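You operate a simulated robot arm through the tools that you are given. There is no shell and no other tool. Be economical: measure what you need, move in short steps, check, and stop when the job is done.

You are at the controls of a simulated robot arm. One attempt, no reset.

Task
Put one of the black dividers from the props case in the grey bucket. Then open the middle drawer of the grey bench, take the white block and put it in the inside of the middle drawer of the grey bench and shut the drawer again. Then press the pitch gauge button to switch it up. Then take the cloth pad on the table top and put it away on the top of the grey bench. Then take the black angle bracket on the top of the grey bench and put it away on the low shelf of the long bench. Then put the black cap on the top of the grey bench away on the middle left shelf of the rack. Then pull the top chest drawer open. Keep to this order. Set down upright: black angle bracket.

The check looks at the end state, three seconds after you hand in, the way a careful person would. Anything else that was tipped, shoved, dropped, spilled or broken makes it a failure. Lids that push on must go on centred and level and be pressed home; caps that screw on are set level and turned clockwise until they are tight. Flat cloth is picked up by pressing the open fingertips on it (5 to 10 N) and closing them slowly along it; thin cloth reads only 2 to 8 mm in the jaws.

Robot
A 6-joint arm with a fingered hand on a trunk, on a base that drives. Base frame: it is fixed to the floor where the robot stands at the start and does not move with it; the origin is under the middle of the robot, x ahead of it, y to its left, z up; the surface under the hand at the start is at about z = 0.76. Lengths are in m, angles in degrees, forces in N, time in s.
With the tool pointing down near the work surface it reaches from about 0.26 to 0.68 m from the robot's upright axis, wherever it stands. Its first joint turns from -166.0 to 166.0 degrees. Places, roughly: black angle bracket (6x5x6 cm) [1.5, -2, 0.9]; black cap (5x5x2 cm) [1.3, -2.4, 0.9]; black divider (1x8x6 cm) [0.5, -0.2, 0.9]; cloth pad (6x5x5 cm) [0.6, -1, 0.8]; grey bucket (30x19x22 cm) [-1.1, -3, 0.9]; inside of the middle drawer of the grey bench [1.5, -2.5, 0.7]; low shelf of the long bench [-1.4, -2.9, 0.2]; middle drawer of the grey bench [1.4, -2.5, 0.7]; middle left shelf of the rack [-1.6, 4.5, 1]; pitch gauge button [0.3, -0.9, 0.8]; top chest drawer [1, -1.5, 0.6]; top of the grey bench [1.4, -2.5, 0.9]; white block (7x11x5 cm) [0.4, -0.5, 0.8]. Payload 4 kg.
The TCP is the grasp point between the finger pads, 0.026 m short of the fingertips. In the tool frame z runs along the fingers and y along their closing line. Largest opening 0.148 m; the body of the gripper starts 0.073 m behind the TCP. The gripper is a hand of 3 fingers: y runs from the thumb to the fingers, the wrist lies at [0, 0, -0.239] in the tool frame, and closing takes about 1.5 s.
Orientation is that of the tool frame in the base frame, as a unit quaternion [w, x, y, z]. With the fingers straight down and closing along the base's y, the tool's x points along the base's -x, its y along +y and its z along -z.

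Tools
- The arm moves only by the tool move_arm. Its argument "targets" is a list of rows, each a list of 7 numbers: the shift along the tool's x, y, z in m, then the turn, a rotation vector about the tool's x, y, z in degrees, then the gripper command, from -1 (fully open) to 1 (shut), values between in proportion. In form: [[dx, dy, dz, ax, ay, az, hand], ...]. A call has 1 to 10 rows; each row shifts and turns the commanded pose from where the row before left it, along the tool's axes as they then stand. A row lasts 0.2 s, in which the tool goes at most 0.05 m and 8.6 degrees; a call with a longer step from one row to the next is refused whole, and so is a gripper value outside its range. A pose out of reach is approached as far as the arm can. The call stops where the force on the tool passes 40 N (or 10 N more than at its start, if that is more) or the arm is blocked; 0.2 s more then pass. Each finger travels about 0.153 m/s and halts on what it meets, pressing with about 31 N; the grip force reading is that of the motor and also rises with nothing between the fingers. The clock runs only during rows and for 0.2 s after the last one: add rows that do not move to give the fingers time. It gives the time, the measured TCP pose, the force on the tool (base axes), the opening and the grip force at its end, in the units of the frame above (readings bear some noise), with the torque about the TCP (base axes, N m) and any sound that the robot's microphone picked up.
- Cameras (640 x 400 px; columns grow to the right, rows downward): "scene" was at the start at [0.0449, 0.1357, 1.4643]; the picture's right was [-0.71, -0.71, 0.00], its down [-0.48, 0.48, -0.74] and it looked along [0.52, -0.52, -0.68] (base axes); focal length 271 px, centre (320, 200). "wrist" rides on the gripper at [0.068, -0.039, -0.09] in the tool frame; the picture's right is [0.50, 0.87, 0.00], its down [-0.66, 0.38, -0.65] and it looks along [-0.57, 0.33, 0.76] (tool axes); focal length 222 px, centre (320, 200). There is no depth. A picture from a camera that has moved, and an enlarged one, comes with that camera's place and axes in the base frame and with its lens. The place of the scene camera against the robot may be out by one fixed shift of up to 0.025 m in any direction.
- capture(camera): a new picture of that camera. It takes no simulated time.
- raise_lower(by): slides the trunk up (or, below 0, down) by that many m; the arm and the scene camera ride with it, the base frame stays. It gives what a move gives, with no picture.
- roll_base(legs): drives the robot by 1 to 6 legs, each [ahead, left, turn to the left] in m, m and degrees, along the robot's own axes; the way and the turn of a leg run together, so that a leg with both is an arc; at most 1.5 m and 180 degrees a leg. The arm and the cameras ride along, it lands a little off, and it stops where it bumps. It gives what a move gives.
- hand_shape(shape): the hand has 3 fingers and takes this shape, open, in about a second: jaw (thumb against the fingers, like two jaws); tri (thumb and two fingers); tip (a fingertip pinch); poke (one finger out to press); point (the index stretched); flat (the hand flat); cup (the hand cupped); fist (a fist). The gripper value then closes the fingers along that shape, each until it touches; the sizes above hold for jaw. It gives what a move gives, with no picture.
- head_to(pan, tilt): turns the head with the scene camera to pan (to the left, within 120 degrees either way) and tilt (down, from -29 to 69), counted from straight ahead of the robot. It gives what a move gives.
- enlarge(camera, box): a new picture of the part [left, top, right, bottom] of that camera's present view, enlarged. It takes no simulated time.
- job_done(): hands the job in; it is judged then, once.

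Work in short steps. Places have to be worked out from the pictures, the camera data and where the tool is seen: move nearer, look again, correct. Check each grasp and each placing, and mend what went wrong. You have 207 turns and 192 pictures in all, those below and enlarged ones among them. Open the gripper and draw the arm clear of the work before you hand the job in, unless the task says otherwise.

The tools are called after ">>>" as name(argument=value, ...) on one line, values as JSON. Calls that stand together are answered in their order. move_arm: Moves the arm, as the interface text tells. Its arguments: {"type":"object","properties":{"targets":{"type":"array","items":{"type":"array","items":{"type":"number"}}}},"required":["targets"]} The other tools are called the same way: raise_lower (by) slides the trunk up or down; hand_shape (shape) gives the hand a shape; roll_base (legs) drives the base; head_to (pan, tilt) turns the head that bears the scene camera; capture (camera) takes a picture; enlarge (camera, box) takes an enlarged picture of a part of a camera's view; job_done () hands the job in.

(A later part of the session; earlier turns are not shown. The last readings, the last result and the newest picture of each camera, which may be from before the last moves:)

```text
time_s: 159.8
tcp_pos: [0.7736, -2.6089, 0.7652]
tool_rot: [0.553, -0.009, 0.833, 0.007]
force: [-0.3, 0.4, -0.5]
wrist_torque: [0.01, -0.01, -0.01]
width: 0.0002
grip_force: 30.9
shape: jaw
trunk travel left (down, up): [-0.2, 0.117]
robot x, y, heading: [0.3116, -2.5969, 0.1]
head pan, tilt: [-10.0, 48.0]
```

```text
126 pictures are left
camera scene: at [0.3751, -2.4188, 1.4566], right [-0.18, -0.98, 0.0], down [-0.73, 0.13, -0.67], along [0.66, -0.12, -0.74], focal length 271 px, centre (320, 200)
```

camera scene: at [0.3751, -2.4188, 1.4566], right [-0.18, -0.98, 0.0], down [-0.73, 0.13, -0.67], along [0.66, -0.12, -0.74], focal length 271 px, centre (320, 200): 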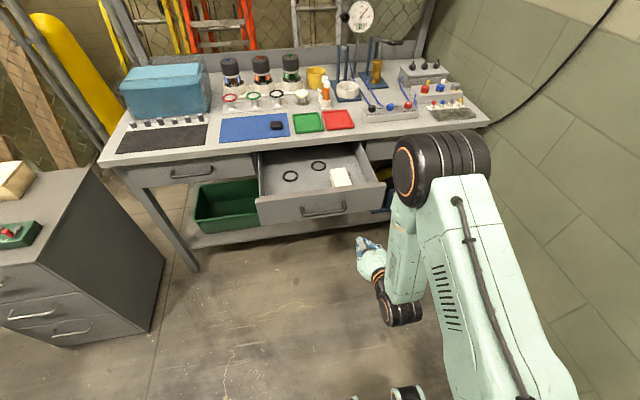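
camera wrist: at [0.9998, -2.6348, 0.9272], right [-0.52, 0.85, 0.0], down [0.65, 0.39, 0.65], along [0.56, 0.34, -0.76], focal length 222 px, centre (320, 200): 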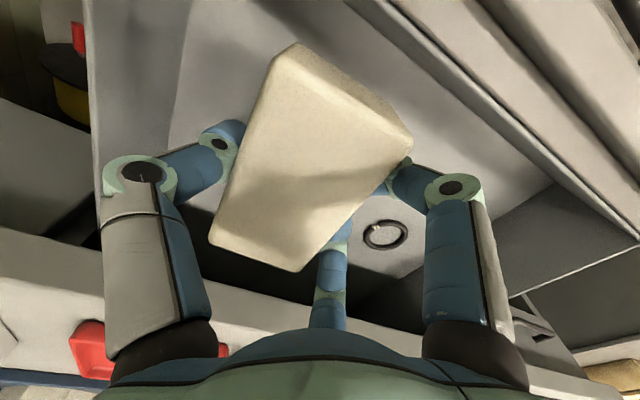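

Hand is level with the drawer front, right of the handle. I push forward.

>>> move_arm(targets=[[-0.0156, -0.02, 0.0368, 0, 0, 0, 1], [-0.0156, 0, 0.0368, 0, 0, 0, 1], [-0.0156, 0, 0.0368, 0, 0, 0, 1], [-0.0117, 0, 0.0276, 0, 0, 0, 1], [-0.0117, 0, 0.0276, 0, 0, 0, 1], [-0.0117, 0, 0.0276, 0, 0, 0, 1], [-0.0117, 0, 0.0276, 0, 0, 0, 1], [-0.0117, 0, 0.0276, 0, 0, 0, 1], [-0.0117, 0, 0.0276, 0, 0, 0, 1], [-0.0117, 0, 0.0276, 0, 0, 0, 1]])

>>> capture(camera="scene")

```text
time_s: 162.0
tcp_pos: [1.1027, -2.6196, 0.7666]
tool_rot: [0.553, -0.011, 0.833, 0.008]
force: [0.5, 0.3, -0.5]
wrist_torque: [-0.03, -0.01, 0.04]
width: 0.0
grip_force: 30.8
shape: jaw
trunk travel left (down, up): [-0.2, 0.117]
robot x, y, heading: [0.3121, -2.6013, -0.1]
head pan, tilt: [-10.0, 48.0]
```

```text
125 pictures are left
camera scene: at [0.3756, -2.4188, 1.4565], right [-0.18, -0.98, 0.0], down [-0.73, 0.13, -0.67], along [0.66, -0.12, -0.74], focal length 271 px, centre (320, 200)
```

scene: 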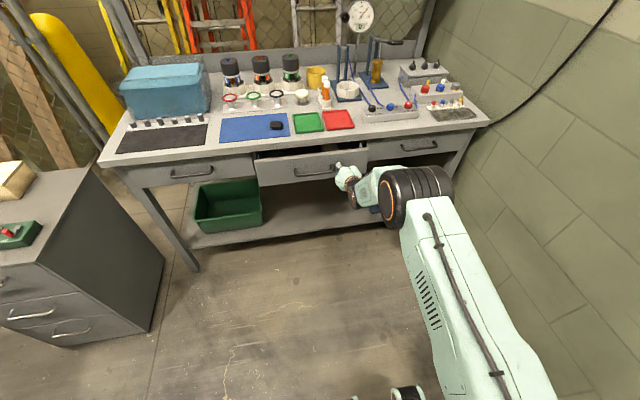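

Drawer is nearly shut. Continue pushing in smaller steps until it stops.

>>> move_arm(targets=[[-0.0098, 0, 0.023, 0, 0, 0, 1], [-0.0098, 0, 0.023, 0, 0, 0, 1], [-0.0078, 0, 0.0184, 0, 0, 0, 1], [-0.0059, 0, 0.0138, 0, 0, 0, 1], [-0.0059, 0, 0.0138, 0, 0, 0, 1], [-0.0039, 0, 0.0092, 0, 0, 0, 1], [-0.0039, 0, 0.0092, 0, 0, 0, 1]])

>>> enlarge(camera="scene", box=[230, 110, 470, 230])

```text
time_s: 163.0
tcp_pos: [1.1818, -2.6207, 0.7667]
tool_rot: [0.551, -0.009, 0.834, 0.007]
force: [-13.8, -0.4, 3.4]
wrist_torque: [-0.03, 0.0, -0.01]
width: 0.0
grip_force: 31.0
shape: jaw
trunk travel left (down, up): [-0.2, 0.117]
robot x, y, heading: [0.3088, -2.6005, -0.2]
head pan, tilt: [-10.0, 48.0]
stopped in row 4: the force on the tool passed its limit at 57 N (the readings are from after the stop); the commanded pose is now the measured one
```

```text
2.67 times, centred on (350, 170) of scene
camera zoom: at [0.3726, -2.4189, 1.4567], right [-0.18, -0.98, 0.0], down [-0.73, 0.13, -0.67], along [0.66, -0.12, -0.74], focal length 724 px, centre (240, 280)
```

zoom: 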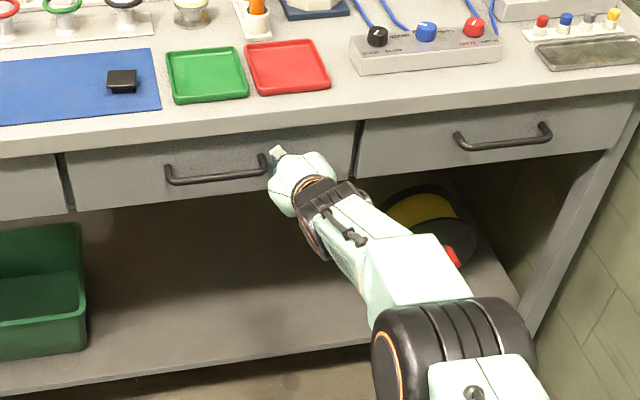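

The drawer is shut flush. I retract, raise and turn the hand downward again.

>>> move_arm(targets=[[0.0176, 0, -0.0414, 0, 0, 0, 1], [0.0176, 0, -0.0414, 0, 0, 0, 1], [0.0176, 0, -0.0414, 0, 0, 0, 1], [0.0176, 0, -0.0414, 0, 0, 0, 1], [0.0176, 0, -0.0414, 0, 0, 0, 1], [0.0176, 0, -0.0414, 0, 0, 0, 1], [-0.0414, 0, -0.0176, 0, 0, 0, 1], [-0.0414, 0, -0.0176, 0, 0, 0, 1], [-0.0414, 0, -0.0176, 0, 8.4, 0, 1], [-0.045, 0, 0, 0, 8.4, 0, 1]])

>>> move_arm(targets=[[-0.03, 0, 0, 0, 8.4, 0, 1], [0, 0, 0, 0, 8.4, 0, 1], [0, 0, 0, 0, 8.4, 0, 1], [0, 0, 0, 0, 8.4, 0, 1], [0, 0, 0, 0, 8.4, 0, 1], [0, 0, 0, 0, 8.4, 0, 1]])

>>> enlarge(camera="scene", box=[100, 40, 320, 180])

```text
time_s: 165.2
tcp_pos: [0.9373, -2.6282, 0.9394]
tool_rot: [0.422, -0.011, 0.906, 0.006]
force: [-0.1, 0.3, -0.2]
wrist_torque: [0.0, 0.02, 0.0]
width: 0.0
grip_force: 31.2
shape: jaw
trunk travel left (down, up): [-0.2, 0.117]
robot x, y, heading: [0.3112, -2.6, -0.4]
head pan, tilt: [-10.0, 48.0]
```

```text
time_s: 166.6
tcp_pos: [0.9206, -2.649, 0.9304]
tool_rot: [0.105, -0.041, 0.99, 0.079]
force: [0.2, -0.4, -0.1]
wrist_torque: [0.01, 0.03, 0.01]
width: 0.0
grip_force: 30.9
shape: jaw
out of reach, approached as far as the arm can: row 1, 2, 4, 5, 6
trunk travel left (down, up): [-0.2, 0.117]
robot x, y, heading: [0.3137, -2.5962, -0.4]
head pan, tilt: [-10.0, 48.0]
```

```text
2.86 times, centred on (210, 110) of scene
camera zoom: at [0.3756, -2.4193, 1.4566], right [-0.18, -0.98, 0.0], down [-0.73, 0.13, -0.67], along [0.66, -0.12, -0.74], focal length 775 px, centre (634, 457)
```

zoom: 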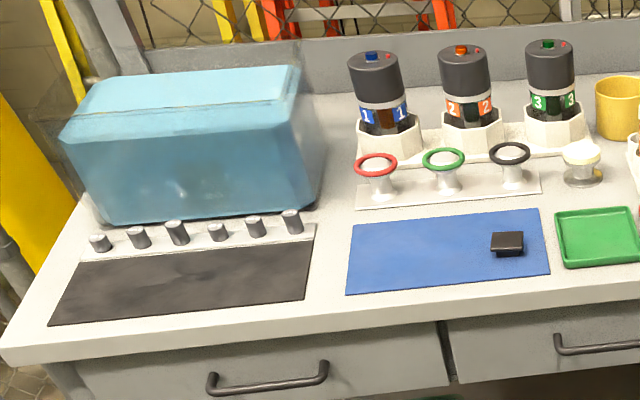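

I pull the hand in and square its orientation, then drive to the table for the pitch gauge.

>>> move_arm(targets=[[0.04, 0, -0.01, 0, 0, 0, 1], [0.04, 0, -0.01, 0, 0, 0, 1], [0.04, 0, -0.01, 3, 4, 1.6, 0.5], [0.04, 0, -0.01, 3, 4, 1.6, 0.3], [0.04, 0, 0, 3, 4, 1.5, 0.3], [0, 0, 0, 0, 0, 0, 0.3]])

>>> roll_base(legs=[[0, 0.65, 0], [-0.71, 0, 0.2], [0, 1.05, 0], [0.33, 0, 0]])

>>> head_to(pan=-15, tilt=48)

>>> capture(camera="scene")

>>> capture(camera="wrist")

```text
time_s: 168.0
tcp_pos: [0.7034, -2.6883, 0.9027]
tool_rot: [0.037, -0.006, 0.998, 0.054]
force: [0.4, -0.2, 0.3]
wrist_torque: [-0.01, 0.01, -0.01]
width: 0.0513
grip_force: 0.0
shape: jaw
out of reach, approached as far as the arm can: row 3, 4, 5
trunk travel left (down, up): [-0.2, 0.117]
robot x, y, heading: [0.313, -2.6018, -0.3]
head pan, tilt: [-10.0, 48.0]
```

```text
time_s: 188.7
tcp_pos: [0.3237, -0.9615, 0.9026]
tool_rot: [0.037, -0.006, 0.998, 0.053]
force: [-0.2, 0.4, -0.1]
wrist_torque: [0.0, 0.0, 0.01]
width: 0.0515
grip_force: 0.2
shape: jaw
trunk travel left (down, up): [-0.2, 0.117]
robot x, y, heading: [-0.0677, -0.8743, 0.1]
head pan, tilt: [-10.0, 48.0]
```

```text
time_s: 189.3
tcp_pos: [0.3221, -0.9615, 0.9029]
tool_rot: [0.037, -0.007, 0.998, 0.053]
force: [-1.0, -0.6, 0.1]
wrist_torque: [-0.02, -0.01, 0.02]
width: 0.0514
grip_force: 0.1
shape: jaw
trunk travel left (down, up): [-0.2, 0.117]
robot x, y, heading: [-0.0706, -0.8736, -0.2]
head pan, tilt: [-15.0, 48.0]
```

```text
122 pictures are left
camera scene: at [-0.0068, -0.7002, 1.4566], right [-0.26, -0.97, 0.0], down [-0.72, 0.19, -0.67], along [0.65, -0.17, -0.74], focal length 271 px, centre (320, 200)
```

scene: 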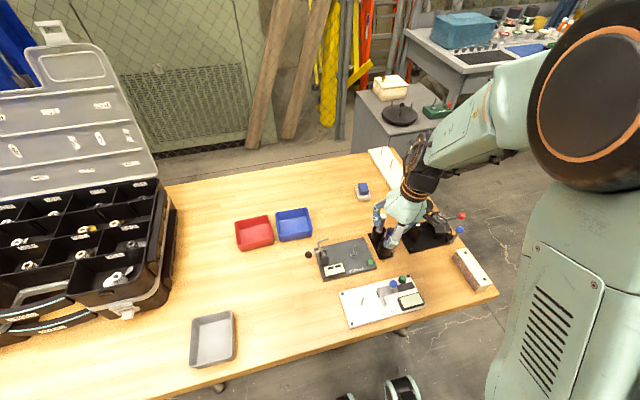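

```text
121 pictures are left
camera wrist: at [0.2501, -1.0101, 0.9837], right [-0.51, 0.86, 0.05], down [0.6, 0.31, 0.74], along [0.61, 0.41, -0.67], focal length 222 px, centre (320, 200)
```

wrist: 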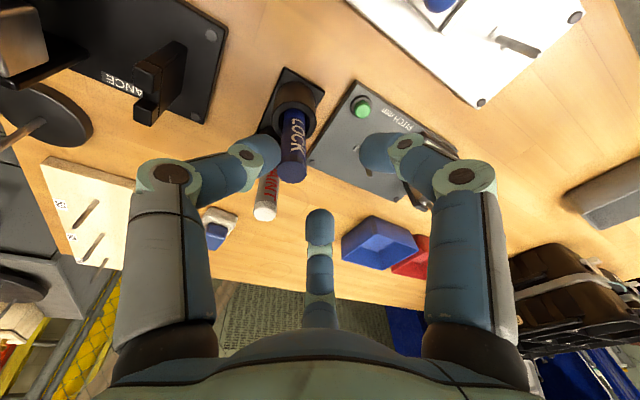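

The pitch gauge with a green button is visible. The hand is low near some bottles, so I raise it first and look again.

>>> move_arm(targets=[[0, 0, -0.04, 0, 0, 0, 0.3], [0, 0, -0.045, 0, 0, 0, 0.3], [0, 0, -0.045, 0, 0, 0, 0.3], [0, 0, 0, -6.1, 4.2, 0.7, 0.3], [0.0, 0.04, 0, 0, 0, 0, 0.3], [0.0, 0, 0, 0, 0, 0, 0.3]])

>>> enlarge(camera="scene", box=[290, 140, 510, 340])

>>> capture(camera="wrist")

```text
time_s: 190.7
tcp_pos: [0.3044, -0.9487, 1.0268]
tool_rot: [-0.001, -0.004, 0.994, 0.107]
force: [0.1, -0.1, -0.8]
wrist_torque: [-0.01, 0.02, 0.01]
width: 0.0518
grip_force: 0.1
shape: jaw
out of reach, approached as far as the arm can: row 1, 2, 3
trunk travel left (down, up): [-0.2, 0.117]
robot x, y, heading: [-0.0684, -0.8762, -0.1]
head pan, tilt: [-15.0, 48.0]
```

```text
2.00 times, centred on (400, 240) of scene
camera zoom: at [-0.006, -0.701, 1.4566], right [-0.26, -0.97, 0.0], down [-0.72, 0.19, -0.67], along [0.65, -0.17, -0.74], focal length 543 px, centre (160, 120)
```

zoom: 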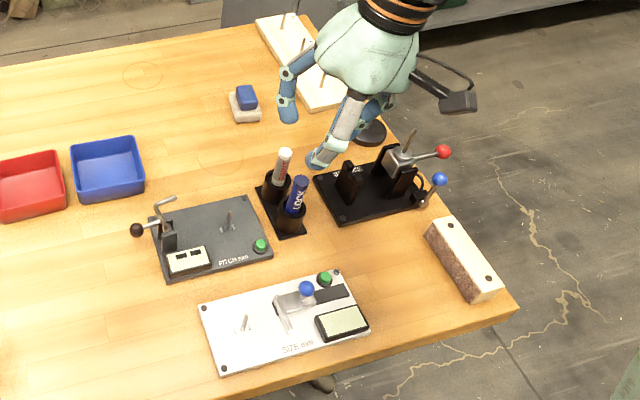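

```text
119 pictures are left
camera wrist: at [0.2365, -1.0059, 1.1076], right [-0.51, 0.84, 0.18], down [0.65, 0.24, 0.72], along [0.56, 0.49, -0.67], focal length 222 px, centre (320, 200)
```

wrist: 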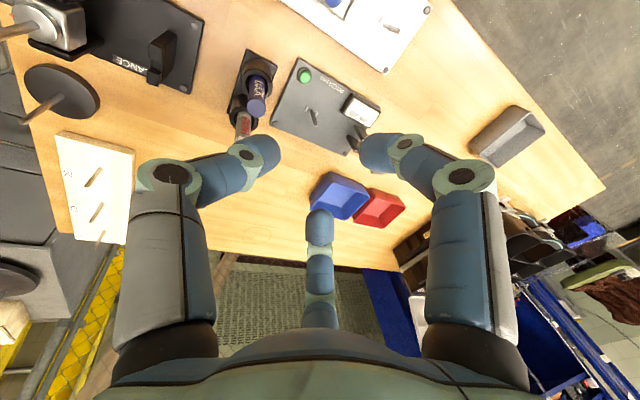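

Pitch gauge's green button is at about (0.304,-0.918,0.79); the cloth pad (white with blue grip) is near (0.56,-0.99). I square the hand, take the poke shape, and look.

>>> move_arm(targets=[[0, 0, 0, 6.2, 0, 0, 0.3], [0, 0, 0, 6.1, 0, 0.4, 0.3], [0, 0.03, 0, 0, 0, 0, 0.3], [0, 0, 0, 0, 0, 0, 0.3]])

>>> hand_shape(shape="poke")

>>> capture(camera="wrist")

>>> enlarge(camera="scene", box=[290, 140, 510, 340])

```text
time_s: 191.7
tcp_pos: [0.2992, -0.9228, 1.0234]
tool_rot: [0.009, -0.004, 0.995, 0.099]
force: [0.0, 0.1, -0.1]
wrist_torque: [0.01, -0.01, 0.02]
width: 0.0517
grip_force: 0.0
shape: jaw
out of reach, approached as far as the arm can: row 1, 2
trunk travel left (down, up): [-0.2, 0.117]
robot x, y, heading: [-0.0682, -0.8718, -0.0]
head pan, tilt: [-15.0, 48.0]
```

```text
time_s: 192.6
tcp_pos: [0.2978, -0.9232, 1.0238]
tool_rot: [0.01, -0.004, 0.995, 0.099]
force: [0.1, -0.4, 0.8]
wrist_torque: [-0.03, 0.03, -0.02]
width: 0.0
grip_force: 0.0
shape: poke
trunk travel left (down, up): [-0.2, 0.117]
robot x, y, heading: [-0.0682, -0.8766, -0.2]
head pan, tilt: [-15.0, 48.0]
```

```text
118 pictures are left
camera wrist: at [0.2297, -0.9789, 1.1046], right [-0.51, 0.85, 0.16], down [0.64, 0.24, 0.73], along [0.58, 0.47, -0.66], focal length 222 px, centre (320, 200)
```

wrist: 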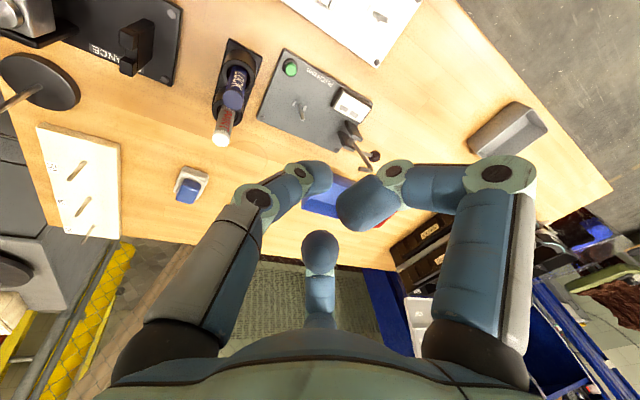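

```text
2.00 times, centred on (400, 240) of scene
camera zoom: at [-0.0067, -0.7002, 1.4566], right [-0.26, -0.97, 0.0], down [-0.72, 0.19, -0.67], along [0.65, -0.17, -0.74], focal length 543 px, centre (160, 120)
```

zoom: 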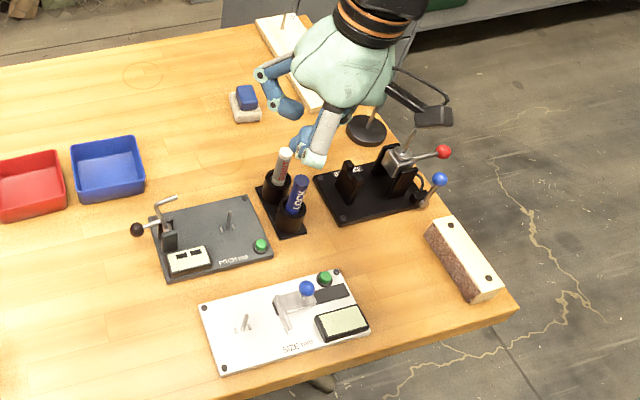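

Upright orientation is out of reach in this arm pose so close in; I extend outward a bit and square the hand there.

>>> move_arm(targets=[[-0.045, 0, 0, 0, 0, 0, 0], [-0.045, 0, 0, 0, 0, 0, 0], [-0.045, 0, 0, 0, 0, 0, 0], [0, 0, 0, 5.8, -0.5, 0, 0], [0, 0, 0, 5.6, -0.5, 0.4, 0], [0, 0, 0, 0, 0, 0, 0]])

>>> capture(camera="scene")

```text
time_s: 194.0
tcp_pos: [0.4305, -0.9281, 1.0227]
tool_rot: [0.015, -0.004, 0.994, 0.111]
force: [0.1, 0.2, -0.4]
wrist_torque: [-0.01, 0.0, 0.0]
width: 0.0714
grip_force: 0.1
shape: jaw
out of reach, approached as far as the arm can: row 2, 3, 4, 5
trunk travel left (down, up): [-0.2, 0.117]
robot x, y, heading: [-0.0679, -0.8769, 0.0]
head pan, tilt: [-15.0, 48.0]
```

```text
116 pictures are left
camera scene: at [-0.0069, -0.7002, 1.4566], right [-0.26, -0.97, 0.0], down [-0.72, 0.19, -0.67], along [0.65, -0.17, -0.74], focal length 271 px, centre (320, 200)
```

scene: 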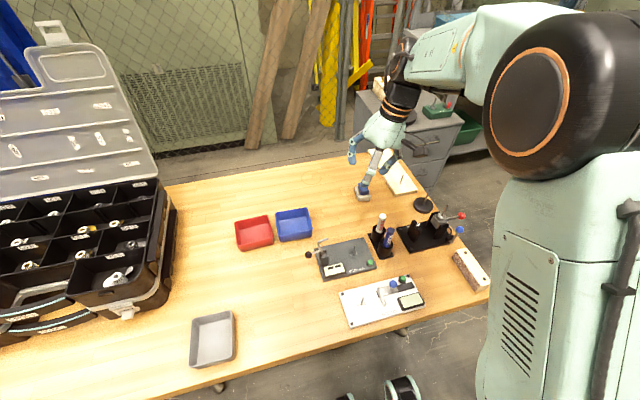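

The hand remains leaning ~12° left, a joint limit apparently. I try squaring it from a different place: further left and higher.

>>> move_arm(targets=[[0, 0.045, 0, 0, 0, 0, 0.3], [0, 0.045, 0, 0, 0, 0, 0.3], [0, 0.045, 0, 0, 0, 0, 0.3], [0, 0.045, 0, 0, 0, 0, 0.3], [0, 0.045, 0, 0, 0, 0, 0.3], [0, 0, 0, 6, 0, 0, 0.3], [0, 0, 0, 6, 0, 0, 0.3]])

```text
time_s: 195.6
tcp_pos: [0.4204, -0.7304, 1.0581]
tool_rot: [0.015, -0.003, 0.989, 0.145]
force: [-0.7, 0.2, 0.2]
wrist_torque: [-0.01, 0.02, 0.02]
width: 0.0501
grip_force: 0.1
shape: jaw
out of reach, approached as far as the arm can: row 2, 3, 4, 5, 6, 7
trunk travel left (down, up): [-0.2, 0.117]
robot x, y, heading: [-0.0687, -0.8719, 0.1]
head pan, tilt: [-15.0, 48.0]
```

Moving left worsened the lean. I test whether a yaw change frees it.

>>> move_arm(targets=[[0, -0.045, 0, 0, 0, 0, 0.3], [0, -0.045, 0, 0, 0, 0, 0.3], [0, -0.045, 0, 0, 0, -8, 0.3], [0, -0.045, 0, 0, 0, -8, 0.3], [0, 0, 0, 0, 0, -8, 0.3], [0, 0, 0, 0, 0, -8, 0.3]])

>>> capture(camera="scene")

```text
time_s: 197.0
tcp_pos: [0.4282, -0.9021, 1.0061]
tool_rot: [0.056, -0.277, 0.95, 0.136]
force: [-0.4, -0.2, -0.1]
wrist_torque: [0.0, 0.0, 0.0]
width: 0.0501
grip_force: 0.0
shape: jaw
trunk travel left (down, up): [-0.2, 0.117]
robot x, y, heading: [-0.066, -0.875, 0.0]
head pan, tilt: [-15.0, 48.0]
```

```text
115 pictures are left
camera scene: at [-0.0066, -0.7004, 1.4566], right [-0.26, -0.97, 0.0], down [-0.72, 0.19, -0.67], along [0.65, -0.17, -0.74], focal length 271 px, centre (320, 200)
```

scene: 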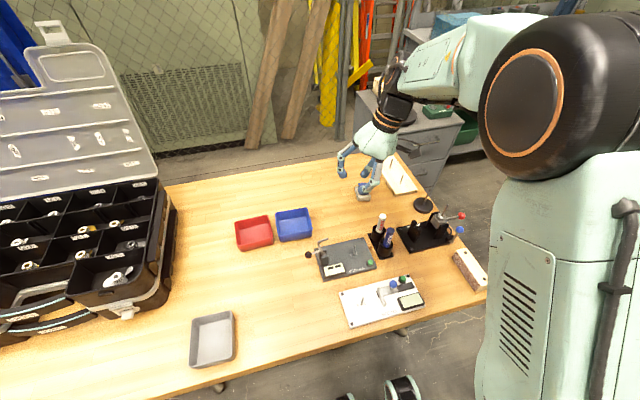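

With yaw changed it moves freely; now I try uprighting from here.

>>> move_arm(targets=[[0, 0, 0, 7.0, 4.5, 0, 0.3], [0, 0, 0, 7.0, 4.5, 0, 0.3], [0, 0, 0, 0, 0, 0, 0.3]])

```text
time_s: 197.8
tcp_pos: [0.4252, -0.9052, 1.0019]
tool_rot: [0.048, -0.276, 0.955, 0.099]
force: [0.3, -0.1, -0.4]
wrist_torque: [-0.02, -0.02, 0.04]
width: 0.05
grip_force: 0.0
shape: jaw
out of reach, approached as far as the arm can: row 1, 2
trunk travel left (down, up): [-0.2, 0.117]
robot x, y, heading: [-0.0701, -0.8784, -0.1]
head pan, tilt: [-15.0, 48.0]
```

I try recovering by swinging to the start-like pose on the robot's right side, where the arm was upright initially.

>>> move_arm(targets=[[0, 0, -0.03, 0, 0, 4, 0.3], [0.01, -0.045, 0, 0, 0, 8, 0.3], [0.01, -0.045, 0, 0, 0, 8, 0.3], [0.01, -0.045, 0, 0, 0, 8, 0.3], [0.02, -0.04, 0, 0, 0, 4, 0.3], [0.02, -0.04, 0, 0, 0, 0, 0.3], [0.02, -0.04, 0, 0, 0, 0, 0.3], [0.02, -0.04, 0, 6, 0, 0, 0.3], [0, -0.02, 0, 6, 0, 0, 0.3]])

>>> capture(camera="scene")

```text
time_s: 199.8
tcp_pos: [0.349, -1.223, 0.9506]
tool_rot: [0.054, -0.001, 0.998, 0.03]
force: [-0.3, 0.6, -0.8]
wrist_torque: [-0.01, -0.01, -0.03]
width: 0.0499
grip_force: 0.1
shape: jaw
out of reach, approached as far as the arm can: row 8, 9
trunk travel left (down, up): [-0.2, 0.117]
robot x, y, heading: [-0.07, -0.8704, -0.1]
head pan, tilt: [-15.0, 48.0]
```

```text
114 pictures are left
camera scene: at [-0.007, -0.7002, 1.4566], right [-0.26, -0.97, 0.0], down [-0.72, 0.19, -0.67], along [0.65, -0.17, -0.74], focal length 271 px, centre (320, 200)
```

scene: 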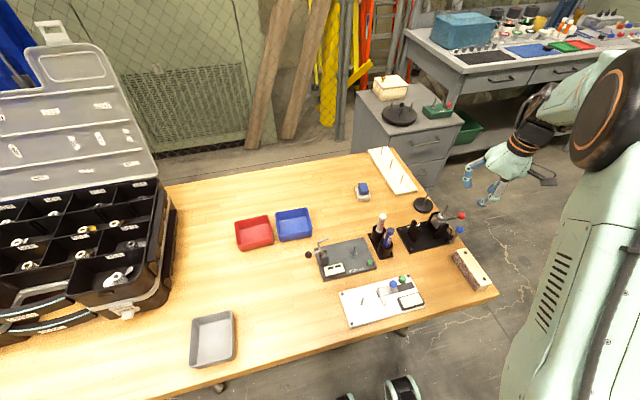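

The wrist's forearm-roll joint has evidently flipped to its limit during the drawer push. To unflip, I need the forearm direction; I move the hand to mid-front and look at the arm.

>>> move_arm(targets=[[-0.01, 0.04, -0.03, 0, 0, 0, 0.3], [-0.01, 0.04, -0.03, 0, 0, 0, 0.3], [-0.01, 0.04, -0.03, 0, 0, 0, 0.3], [-0.01, 0.04, -0.02, 0, 0, 0, 0.3], [0, 0.04, 0, 0, 0, 0, 0.3]])

>>> head_to(pan=-45, tilt=20)

>>> capture(camera="scene")

```text
refused: row 1 steps farther than a row can; nothing moved
```

```text
time_s: 200.8
tcp_pos: [0.3501, -1.2227, 0.9517]
tool_rot: [0.054, -0.001, 0.998, 0.031]
force: [0.0, -0.1, 0.0]
wrist_torque: [0.02, -0.01, 0.03]
width: 0.0501
grip_force: 0.0
shape: jaw
trunk travel left (down, up): [-0.2, 0.117]
robot x, y, heading: [-0.072, -0.8741, -0.4]
head pan, tilt: [-45.0, 20.0]
```

```text
113 pictures are left
camera scene: at [-0.0169, -0.7456, 1.4994], right [-0.71, -0.71, 0.0], down [-0.24, 0.24, -0.94], along [0.66, -0.66, -0.34], focal length 271 px, centre (320, 200)
```

scene: 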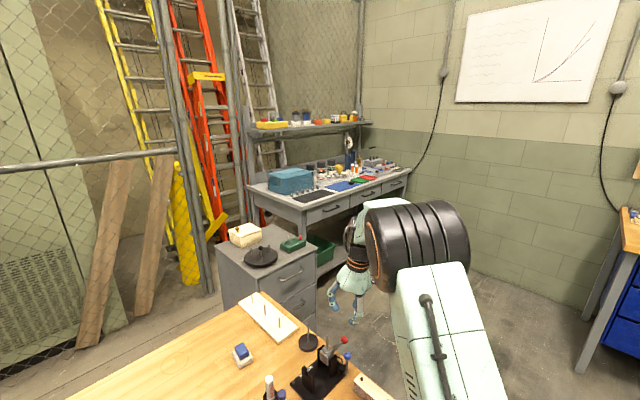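

The forearm's roll is limited, giving a ~10° lean, which is tolerable for pressing. I raise the hand and move it back above the pitch gauge button with the fingers closed.

>>> move_arm(targets=[[0, 0, -0.04, 0, 0, 0, 0.6], [0.005, 0.035, -0.025, 0, 0, 0, 1], [0.005, 0.045, 0, 0, 0, 0, 1], [0.005, 0.045, 0, 0, 0, 0, 1], [0.005, 0.045, 0, 0, 0, 0, 1], [0.01, 0.045, 0, 0, 0, 0, 1], [0.01, 0.045, 0, 0, 0, 0, 1], [0, 0.03, 0, 0, 0, 0, 1], [0, 0, 0, 0, 0, 0, 1]])

>>> head_to(pan=-15, tilt=55)

>>> capture(camera="wrist")

>>> capture(camera="scene")

```text
time_s: 202.8
tcp_pos: [0.2732, -0.9737, 0.9903]
tool_rot: [0.066, -0.001, 0.997, 0.05]
force: [-0.4, -0.1, 0.2]
wrist_torque: [0.04, 0.0, 0.0]
width: 0.0002
grip_force: 31.0
shape: tri
out of reach, approached as far as the arm can: row 3, 4, 5, 6, 7, 8
trunk travel left (down, up): [-0.2, 0.117]
robot x, y, heading: [-0.0697, -0.8727, -0.1]
head pan, tilt: [-45.0, 20.0]
```

```text
time_s: 203.8
tcp_pos: [0.2728, -0.9723, 0.991]
tool_rot: [0.066, -0.001, 0.997, 0.049]
force: [-0.1, -0.4, -0.2]
wrist_torque: [-0.01, 0.0, -0.03]
width: 0.0
grip_force: 31.6
shape: tri
trunk travel left (down, up): [-0.2, 0.117]
robot x, y, heading: [-0.0664, -0.875, -0.1]
head pan, tilt: [-15.0, 55.0]
```

```text
112 pictures are left
camera wrist: at [0.1949, -1.0195, 1.0678], right [-0.5, 0.86, 0.02], down [0.56, 0.31, 0.77], along [0.66, 0.4, -0.64], focal length 222 px, centre (320, 200)
```

wrist: 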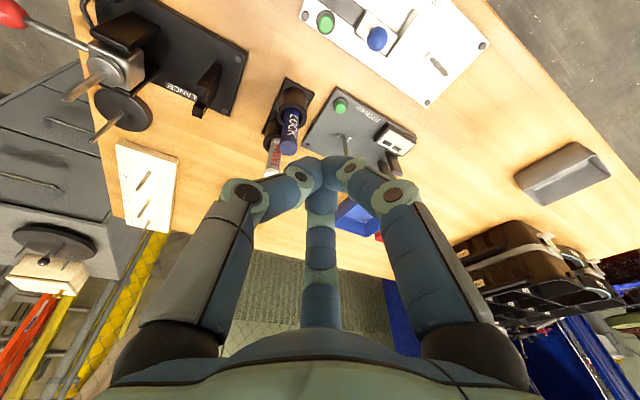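

```text
111 pictures are left
camera scene: at [-0.0132, -0.6985, 1.4474], right [-0.26, -0.97, 0.0], down [-0.79, 0.21, -0.57], along [0.55, -0.15, -0.82], focal length 271 px, centre (320, 200)
```

scene: 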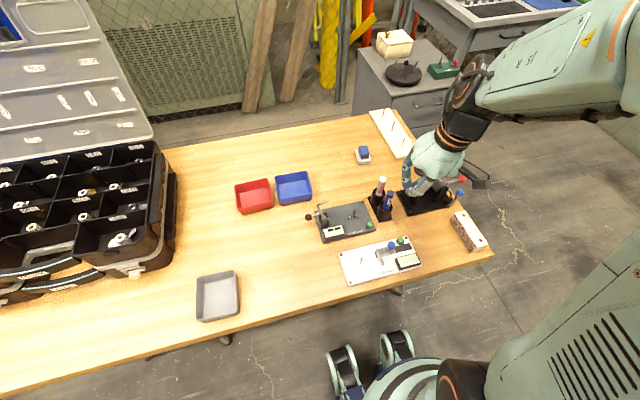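

Button pinned at (0.302,-0.920) by the wrist view. The arm resists moving left here, so I shift the base by (+2.6, +5) cm instead.

>>> roll_base(legs=[[0.026, 0.05, 0]])

>>> move_arm(targets=[[0.005, 0.003, 0.035, 0, 0, 0, 1], [0.005, 0.003, 0.035, 0, 0, 0, 1], [0.003, 0.002, 0.02, 0, 0, 0, 1], [0, 0, 0, 0, 0, 0, 1]])

>>> capture(camera="wrist")

```text
time_s: 204.9
tcp_pos: [0.2991, -0.9225, 0.9905]
tool_rot: [0.067, -0.002, 0.997, 0.049]
force: [0.0, 0.1, 0.2]
wrist_torque: [-0.01, -0.01, 0.01]
width: 0.0
grip_force: 31.5
shape: tri
trunk travel left (down, up): [-0.2, 0.117]
robot x, y, heading: [-0.0426, -0.826, -0.1]
head pan, tilt: [-15.0, 55.0]
```

```text
time_s: 205.9
tcp_pos: [0.298, -0.9059, 0.9006]
tool_rot: [0.066, -0.001, 0.997, 0.049]
force: [0.1, 0.1, 0.2]
wrist_torque: [0.03, -0.02, -0.02]
width: 0.0001
grip_force: 30.8
shape: tri
trunk travel left (down, up): [-0.2, 0.117]
robot x, y, heading: [-0.0406, -0.8237, -0.4]
head pan, tilt: [-15.0, 55.0]
```

```text
110 pictures are left
camera wrist: at [0.2192, -0.9529, 0.9782], right [-0.5, 0.86, 0.02], down [0.56, 0.31, 0.77], along [0.66, 0.4, -0.64], focal length 222 px, centre (320, 200)
```

wrist: 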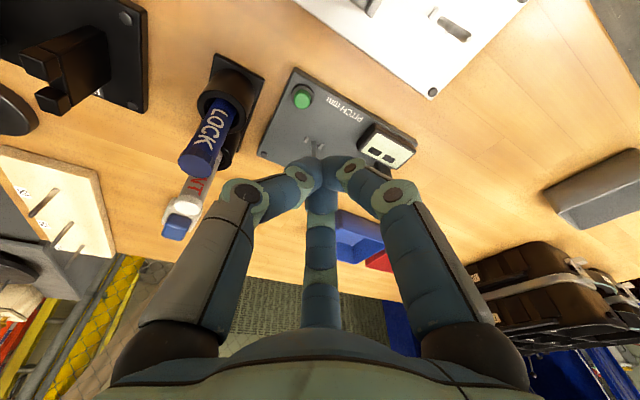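

Button again at (0.302,-0.918). I correct sideways and descend vertically in gentle final steps until the button is pressed.

>>> move_arm(targets=[[0.003, -0.018, 0.03, 0, 0, 0, 1], [0.004, -0.003, 0.03, 0, 0, 0, 1], [0.0015, -0.001, 0.01, 0, 0, 0, 1], [0, 0, 0, 0, 0, 0, 1]])

>>> enlarge(camera="wrist", box=[220, 60, 440, 220])

>>> enlarge(camera="scene", box=[280, 140, 480, 300])

```text
time_s: 206.9
tcp_pos: [0.2969, -0.9204, 0.8283]
tool_rot: [0.066, -0.001, 0.997, 0.049]
force: [-0.3, -0.8, -0.2]
wrist_torque: [0.0, -0.03, 0.0]
width: 0.0003
grip_force: 30.8
shape: tri
trunk travel left (down, up): [-0.2, 0.117]
robot x, y, heading: [-0.042, -0.8226, -0.0]
head pan, tilt: [-15.0, 55.0]
```

```text
2.50 times, centred on (330, 140) of wrist
camera zoom: at [0.2185, -0.9675, 0.9058], right [-0.5, 0.86, 0.02], down [0.56, 0.31, 0.77], along [0.66, 0.4, -0.64], focal length 555 px, centre (295, 350)
```

zoom: 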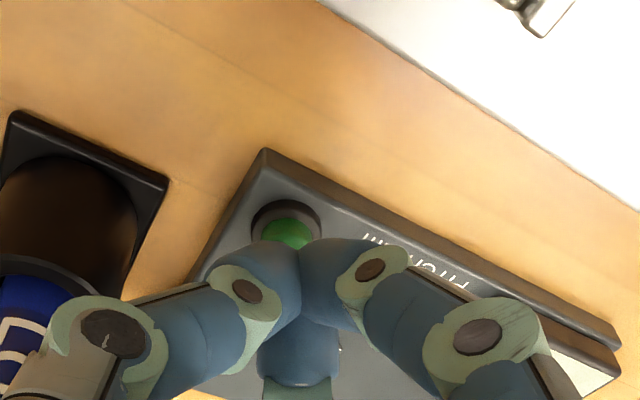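

```text
2.50 times, centred on (380, 220) of scene
camera zoom: at [0.0131, -0.6486, 1.4473], right [-0.26, -0.97, 0.0], down [-0.79, 0.21, -0.57], along [0.55, -0.15, -0.82], focal length 678 px, centre (170, 150)
```

zoom: 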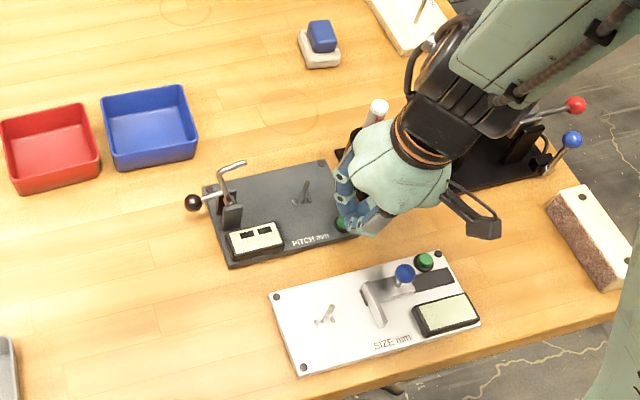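

Aligned. Descend in 4 mm steps.

>>> move_arm(targets=[[0.0005, -0.0004, 0.004, 0, 0, 0, 1], [0.0005, -0.0004, 0.004, 0, 0, 0, 1], [0.0005, -0.0004, 0.004, 0, 0, 0, 1]])

```text
time_s: 207.7
tcp_pos: [0.2977, -0.9221, 0.8163]
tool_rot: [0.066, -0.001, 0.997, 0.049]
force: [0.3, 1.0, -0.7]
wrist_torque: [0.0, -0.01, 0.04]
width: 0.0
grip_force: 31.1
shape: tri
trunk travel left (down, up): [-0.2, 0.117]
robot x, y, heading: [-0.0441, -0.8204, -0.1]
head pan, tilt: [-15.0, 55.0]
```

No contact yet; continue.

>>> move_arm(targets=[[0.0005, -0.0004, 0.003, 0, 0, 0, 1], [0.0005, -0.0004, 0.003, 0, 0, 0, 1], [0.0005, -0.0004, 0.003, 0, 0, 0, 1]])

>>> enlarge(camera="scene", box=[300, 180, 440, 280])

```text
time_s: 208.5
tcp_pos: [0.2977, -0.9222, 0.8067]
tool_rot: [0.066, -0.001, 0.997, 0.049]
force: [-0.5, -0.5, 6.5]
wrist_torque: [0.01, -0.05, 0.0]
width: 0.0001
grip_force: 31.6
shape: tri
trunk travel left (down, up): [-0.2, 0.117]
robot x, y, heading: [-0.0454, -0.8255, 0.1]
head pan, tilt: [-15.0, 55.0]
heard: click
```

```text
4.00 times, centred on (370, 230) of scene
camera zoom: at [0.0127, -0.6486, 1.4474], right [-0.26, -0.97, 0.0], down [-0.79, 0.21, -0.57], along [0.55, -0.15, -0.82], focal length 1086 px, centre (120, 80)
```

zoom: 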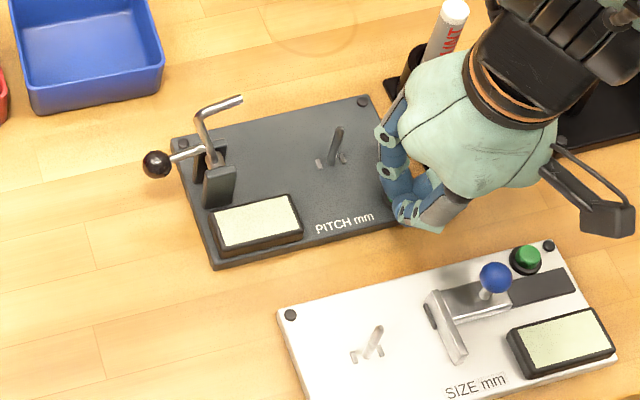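

A click. I lift off straight up and check the display.

>>> move_arm(targets=[[-0.002, 0.0015, -0.015, 0, 0, 0, 1], [-0.004, 0.003, -0.03, 0, 0, 0, 1], [-0.005, 0.004, -0.04, 0, 0, 0, 1], [-0.005, 0.004, -0.04, 0, 0, 0, 1]])

>>> enlarge(camera="scene", box=[300, 180, 440, 280])

>>> capture(camera="wrist")

```text
time_s: 209.5
tcp_pos: [0.2985, -0.9195, 0.9353]
tool_rot: [0.067, 0.0, 0.997, 0.049]
force: [0.3, -0.6, -0.6]
wrist_torque: [0.01, -0.04, -0.01]
width: 0.0
grip_force: 31.6
shape: tri
trunk travel left (down, up): [-0.2, 0.117]
robot x, y, heading: [-0.0457, -0.8232, -0.3]
head pan, tilt: [-15.0, 55.0]
```

```text
4.00 times, centred on (370, 230) of scene
camera zoom: at [0.0126, -0.6486, 1.4473], right [-0.26, -0.97, 0.0], down [-0.79, 0.21, -0.57], along [0.55, -0.15, -0.82], focal length 1086 px, centre (120, 80)
```

zoom: 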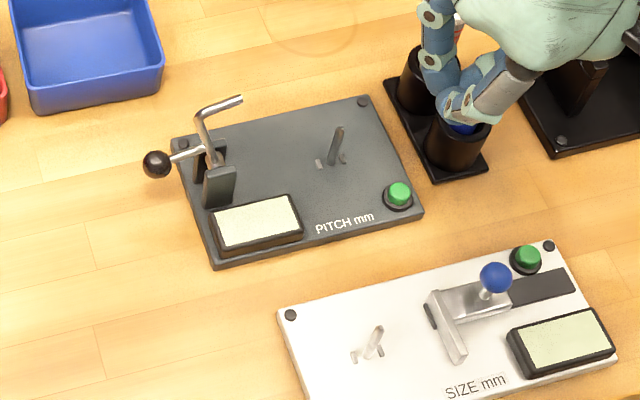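

```text
105 pictures are left
camera wrist: at [0.2194, -0.9671, 1.0136], right [-0.5, 0.86, 0.02], down [0.56, 0.31, 0.77], along [0.66, 0.4, -0.64], focal length 222 px, centre (320, 200)
```

wrist: 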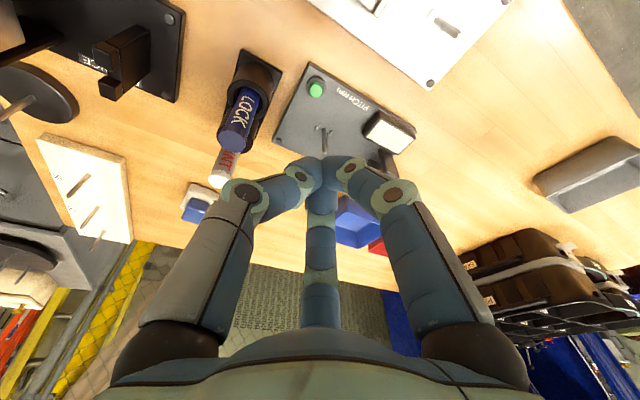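

The button now glows brighter than the other gauge's. I zoom on the display for confirmation.

>>> enlarge(camera="scene", box=[316, 205, 400, 260])

```text
7.27 times, centred on (358, 232) of scene
camera zoom: at [0.0126, -0.6486, 1.4473], right [-0.26, -0.97, 0.0], down [-0.79, 0.21, -0.57], along [0.55, -0.15, -0.82], focal length 1974 px, centre (44, -36)
```

zoom: 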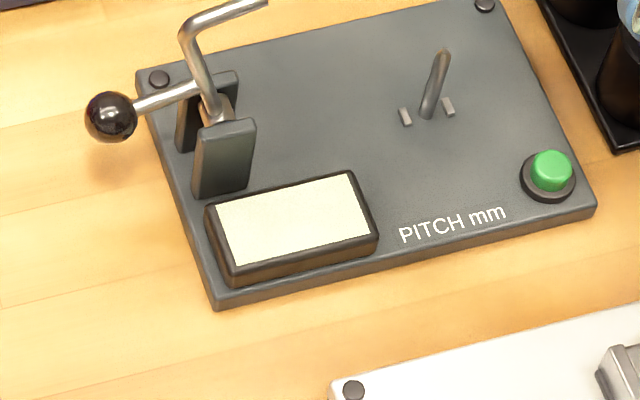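

Button lit, gauge switched. Next the cloth pad: its blue grip is at about (0.555,-0.993). I rise over the bottles and move above it.

>>> move_arm(targets=[[0, 0, -0.04, 0, 0, 0, 0.6], [-0.035, 0, -0.03, 0, 0, 0, 0.1], [-0.045, -0.015, -0.006, 0, 0, 0, -0.1], [-0.045, -0.015, -0.006, 0, 0, 0, -0.1], [-0.045, -0.015, -0.006, 0, 0, 0, -0.1], [-0.045, -0.015, 0, 0, 0, 0, -0.1], [-0.025, 0, 0, 0, 0, 0, -0.1], [0, 0, 0, 0, 0, 0, -0.1]])

>>> capture(camera="wrist")

>>> enlarge(camera="scene", box=[280, 100, 440, 200])

```text
time_s: 211.3
tcp_pos: [0.4976, -1.0144, 1.0263]
tool_rot: [0.078, -0.002, 0.995, 0.067]
force: [-0.5, 0.5, 0.3]
wrist_torque: [-0.03, 0.01, 0.0]
width: 0.0777
grip_force: 0.1
shape: jaw
out of reach, approached as far as the arm can: row 3, 4, 5, 6, 7
trunk travel left (down, up): [-0.2, 0.117]
robot x, y, heading: [-0.0441, -0.8247, -0.2]
head pan, tilt: [-15.0, 55.0]
```

```text
103 pictures are left
camera wrist: at [0.4188, -1.0646, 1.0996], right [-0.51, 0.86, 0.04], down [0.54, 0.28, 0.79], along [0.67, 0.42, -0.61], focal length 222 px, centre (320, 200)
```

wrist: 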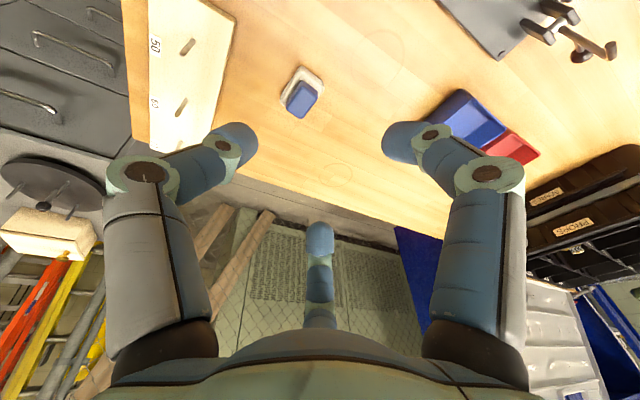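

```text
4.00 times, centred on (360, 150) of scene
camera zoom: at [0.013, -0.6487, 1.4473], right [-0.26, -0.97, 0.0], down [-0.79, 0.21, -0.57], along [0.55, -0.15, -0.82], focal length 1086 px, centre (160, 400)
```

zoom: 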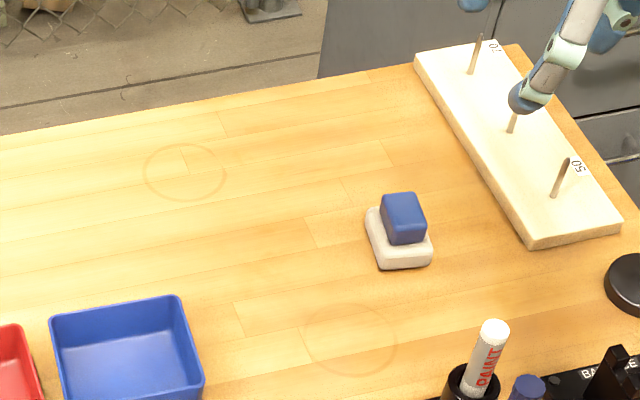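

The flipped wrist keeps hindering. I'll look at the forearm to determine its direction so I can unflip the wrist deliberately.

>>> head_to(pan=-30, tilt=30)

>>> capture(camera="scene")

```text
time_s: 212.2
tcp_pos: [0.4979, -1.0167, 1.0262]
tool_rot: [0.077, -0.001, 0.995, 0.069]
force: [-0.6, -0.1, 0.1]
wrist_torque: [0.03, -0.03, -0.02]
width: 0.0777
grip_force: 0.0
shape: jaw
trunk travel left (down, up): [-0.2, 0.117]
robot x, y, heading: [-0.0417, -0.8245, -0.1]
head pan, tilt: [-30.0, 30.0]
```

```text
101 pictures are left
camera scene: at [0.0218, -0.6752, 1.4833], right [-0.5, -0.87, 0.0], down [-0.43, 0.25, -0.87], along [0.75, -0.43, -0.5], focal length 271 px, centre (320, 200)
```

scene: 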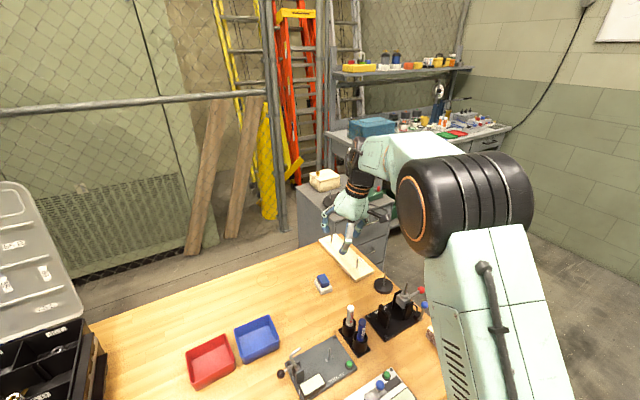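

Forearm appears nearly horizontal and pointing forward. I pitch the hand forward about the wrist toward the forearm line, then compare their directions in a picture.

>>> move_arm(targets=[[-0.0345, 0, -0.0026, 0, -8.3, 0, 0], [-0.0345, 0, -0.0026, 0, -8.3, 0, 0], [-0.0345, 0, -0.0026, 0, -8.3, 0, 0], [-0.0345, 0, -0.0026, 0, -8.3, 0, 0], [-0.0345, 0, -0.0026, 0, -8.3, 0, 0], [-0.0345, 0, -0.0026, 0, -8.3, 0, 0], [0, 0, 0, 0, 0, 0, 0]])

>>> head_to(pan=-30, tilt=40)

>>> capture(camera="scene")

```text
time_s: 213.8
tcp_pos: [0.6696, -1.0258, 1.1324]
tool_rot: [0.48, 0.019, 0.876, 0.045]
force: [0.5, -0.3, -0.2]
wrist_torque: [0.03, 0.01, 0.03]
width: 0.0714
grip_force: 0.1
shape: jaw
trunk travel left (down, up): [-0.2, 0.117]
robot x, y, heading: [-0.0409, -0.8242, 0.1]
head pan, tilt: [-30.0, 30.0]
```

```text
time_s: 214.5
tcp_pos: [0.6694, -1.0245, 1.132]
tool_rot: [0.48, 0.019, 0.876, 0.045]
force: [0.0, 0.5, 0.3]
wrist_torque: [0.0, -0.02, 0.0]
width: 0.0714
grip_force: 0.0
shape: jaw
trunk travel left (down, up): [-0.2, 0.117]
robot x, y, heading: [-0.043, -0.822, -0.1]
head pan, tilt: [-30.0, 40.0]
```

```text
100 pictures are left
camera scene: at [0.0171, -0.6726, 1.4681], right [-0.5, -0.86, 0.0], down [-0.56, 0.32, -0.77], along [0.66, -0.38, -0.64], focal length 271 px, centre (320, 200)
```

scene: 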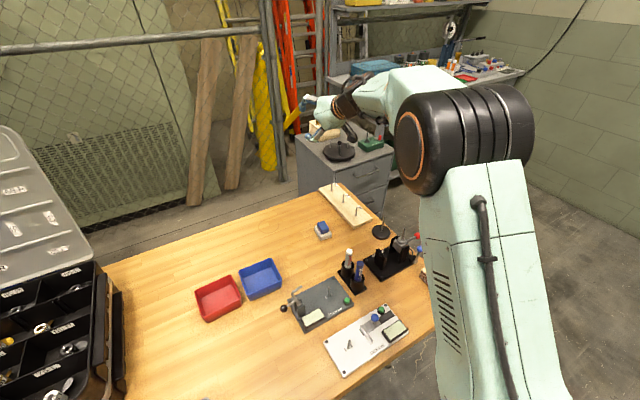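

Enlarge the arm to compare hand and forearm lines.

>>> enlarge(camera="scene", box=[280, 40, 480, 180])

```text
2.86 times, centred on (380, 110) of scene
camera zoom: at [0.0171, -0.6726, 1.4681], right [-0.5, -0.86, 0.0], down [-0.56, 0.32, -0.77], along [0.66, -0.38, -0.64], focal length 775 px, centre (149, 457)
```

zoom: 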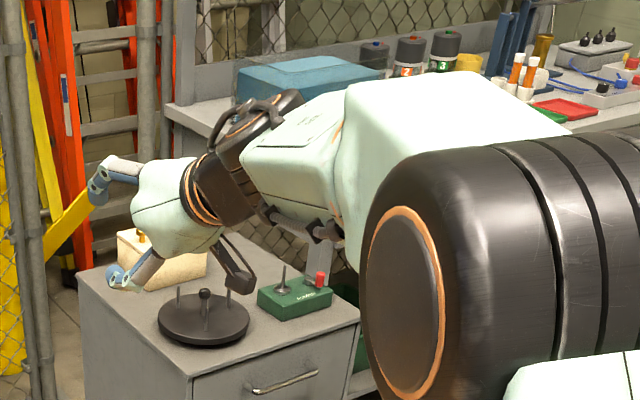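

Estimated forearm: azimuth ≈ -15°, pitch ≈ -20°; the hand points 19° left and 12° below it. I swing the hand rightward across just below the forearm line, forcing the wrist to unflip.

>>> move_arm(targets=[[-0.025, 0, -0.0013, 0, -6, 0, 0], [-0.0033, -0.031, -0.002, 7.42, -0.8, 3.64, 0], [-0.0033, -0.031, -0.002, 7.42, -0.8, 3.64, 0], [-0.0033, -0.031, -0.002, 7.42, -0.8, 3.64, 0], [-0.0033, -0.031, -0.002, 7.42, -0.8, 3.64, 0], [-0.0033, -0.031, -0.002, 7.42, -0.8, 3.64, 0], [0, 0, 0, 0, 0, 0, 0]])

>>> enlarge(camera="scene", box=[280, 40, 480, 180])

```text
time_s: 216.1
tcp_pos: [0.6519, -1.1686, 1.1855]
tool_rot: [0.582, 0.252, 0.765, -0.11]
force: [0.6, 0.0, 0.6]
wrist_torque: [0.03, 0.01, 0.01]
width: 0.0709
grip_force: 0.1
shape: jaw
out of reach, approached as far as the arm can: row 5, 6
trunk travel left (down, up): [-0.2, 0.117]
robot x, y, heading: [-0.0452, -0.8252, -0.1]
head pan, tilt: [-30.0, 40.0]
```

```text
2.86 times, centred on (380, 110) of scene
camera zoom: at [0.0167, -0.6729, 1.4681], right [-0.5, -0.86, 0.0], down [-0.56, 0.32, -0.77], along [0.66, -0.38, -0.64], focal length 775 px, centre (149, 457)
```

zoom: 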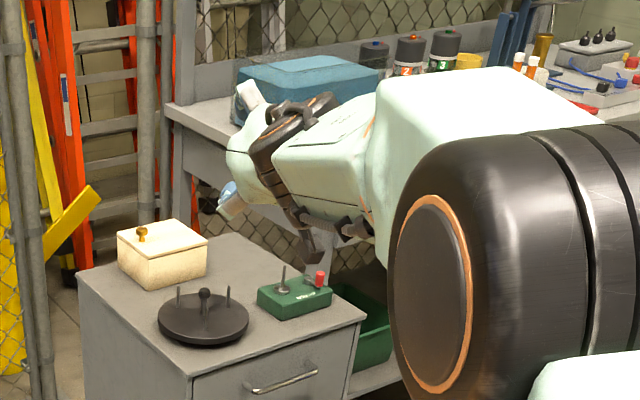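

As predicted the hand crossed to the right side of the forearm line, limited as expected. I continue swinging right so the roll joint unwinds.

>>> move_arm(targets=[[-0.004, -0.0327, -0.002, 7.85, -1.04, 2.47, 0], [-0.004, -0.0327, -0.002, 7.85, -1.04, 2.47, 0], [-0.004, -0.0327, -0.002, 7.85, -1.04, 2.47, 0], [-0.004, -0.0327, -0.002, 7.85, -1.04, 2.47, 0], [0, 0, 0, 0, 0, 0, 0]])

```text
time_s: 217.3
tcp_pos: [0.5545, -1.2527, 1.1889]
tool_rot: [0.502, 0.478, 0.655, -0.3]
force: [-0.5, -0.5, -0.1]
wrist_torque: [0.0, 0.0, 0.0]
width: 0.0711
grip_force: 0.1
shape: jaw
out of reach, approached as far as the arm can: row 1
trunk travel left (down, up): [-0.2, 0.117]
robot x, y, heading: [-0.0424, -0.8242, 0.3]
head pan, tilt: [-30.0, 40.0]
```

Now the hand is well on the right side. I rotate smoothly down to upright about the wrist.

>>> move_arm(targets=[[0.0226, 0.0136, -0.002, -3.25, 5.43, -5.18, 0], [0.0226, 0.0136, -0.002, -3.25, 5.43, -5.18, 0], [0.0226, 0.0136, -0.002, -3.25, 5.43, -5.18, 0], [0.0226, 0.0136, -0.002, -3.25, 5.43, -5.18, 0], [0.0226, 0.0136, -0.002, -3.25, 5.43, -5.18, 0], [0.0226, 0.0136, -0.002, -3.25, 5.43, -5.18, 0], [0.0226, 0.0136, -0.002, -3.25, 5.43, -5.18, 0], [0.0226, 0.0136, -0.002, -3.25, 5.43, -5.18, 0], [0.0226, 0.0136, -0.002, -3.25, 5.43, -5.18, 0], [0.0226, 0.0136, -0.002, -3.25, 5.43, -5.18, 0]])

>>> move_arm(targets=[[0.0226, 0.0136, -0.002, -3.25, 5.43, -5.18, 0], [0.0226, 0.0136, -0.002, -3.25, 5.43, -5.18, 0], [0, 0, 0, 0, 0, 0, 0]])

```text
time_s: 219.5
tcp_pos: [0.5169, -1.0662, 1.0392]
tool_rot: [0.094, 0.088, 0.99, -0.056]
force: [0.2, -0.6, -0.7]
wrist_torque: [0.01, -0.01, -0.04]
width: 0.0713
grip_force: 0.0
shape: jaw
trunk travel left (down, up): [-0.2, 0.117]
robot x, y, heading: [-0.0443, -0.8245, 0.3]
head pan, tilt: [-30.0, 40.0]
```

```text
time_s: 220.3
tcp_pos: [0.4759, -1.0353, 1.0331]
tool_rot: [0.0, -0.002, 1.0, 0.001]
force: [0.4, -0.1, 0.0]
wrist_torque: [0.0, -0.02, 0.01]
width: 0.0713
grip_force: 0.0
shape: jaw
trunk travel left (down, up): [-0.2, 0.117]
robot x, y, heading: [-0.0441, -0.825, 0.0]
head pan, tilt: [-30.0, 40.0]
```

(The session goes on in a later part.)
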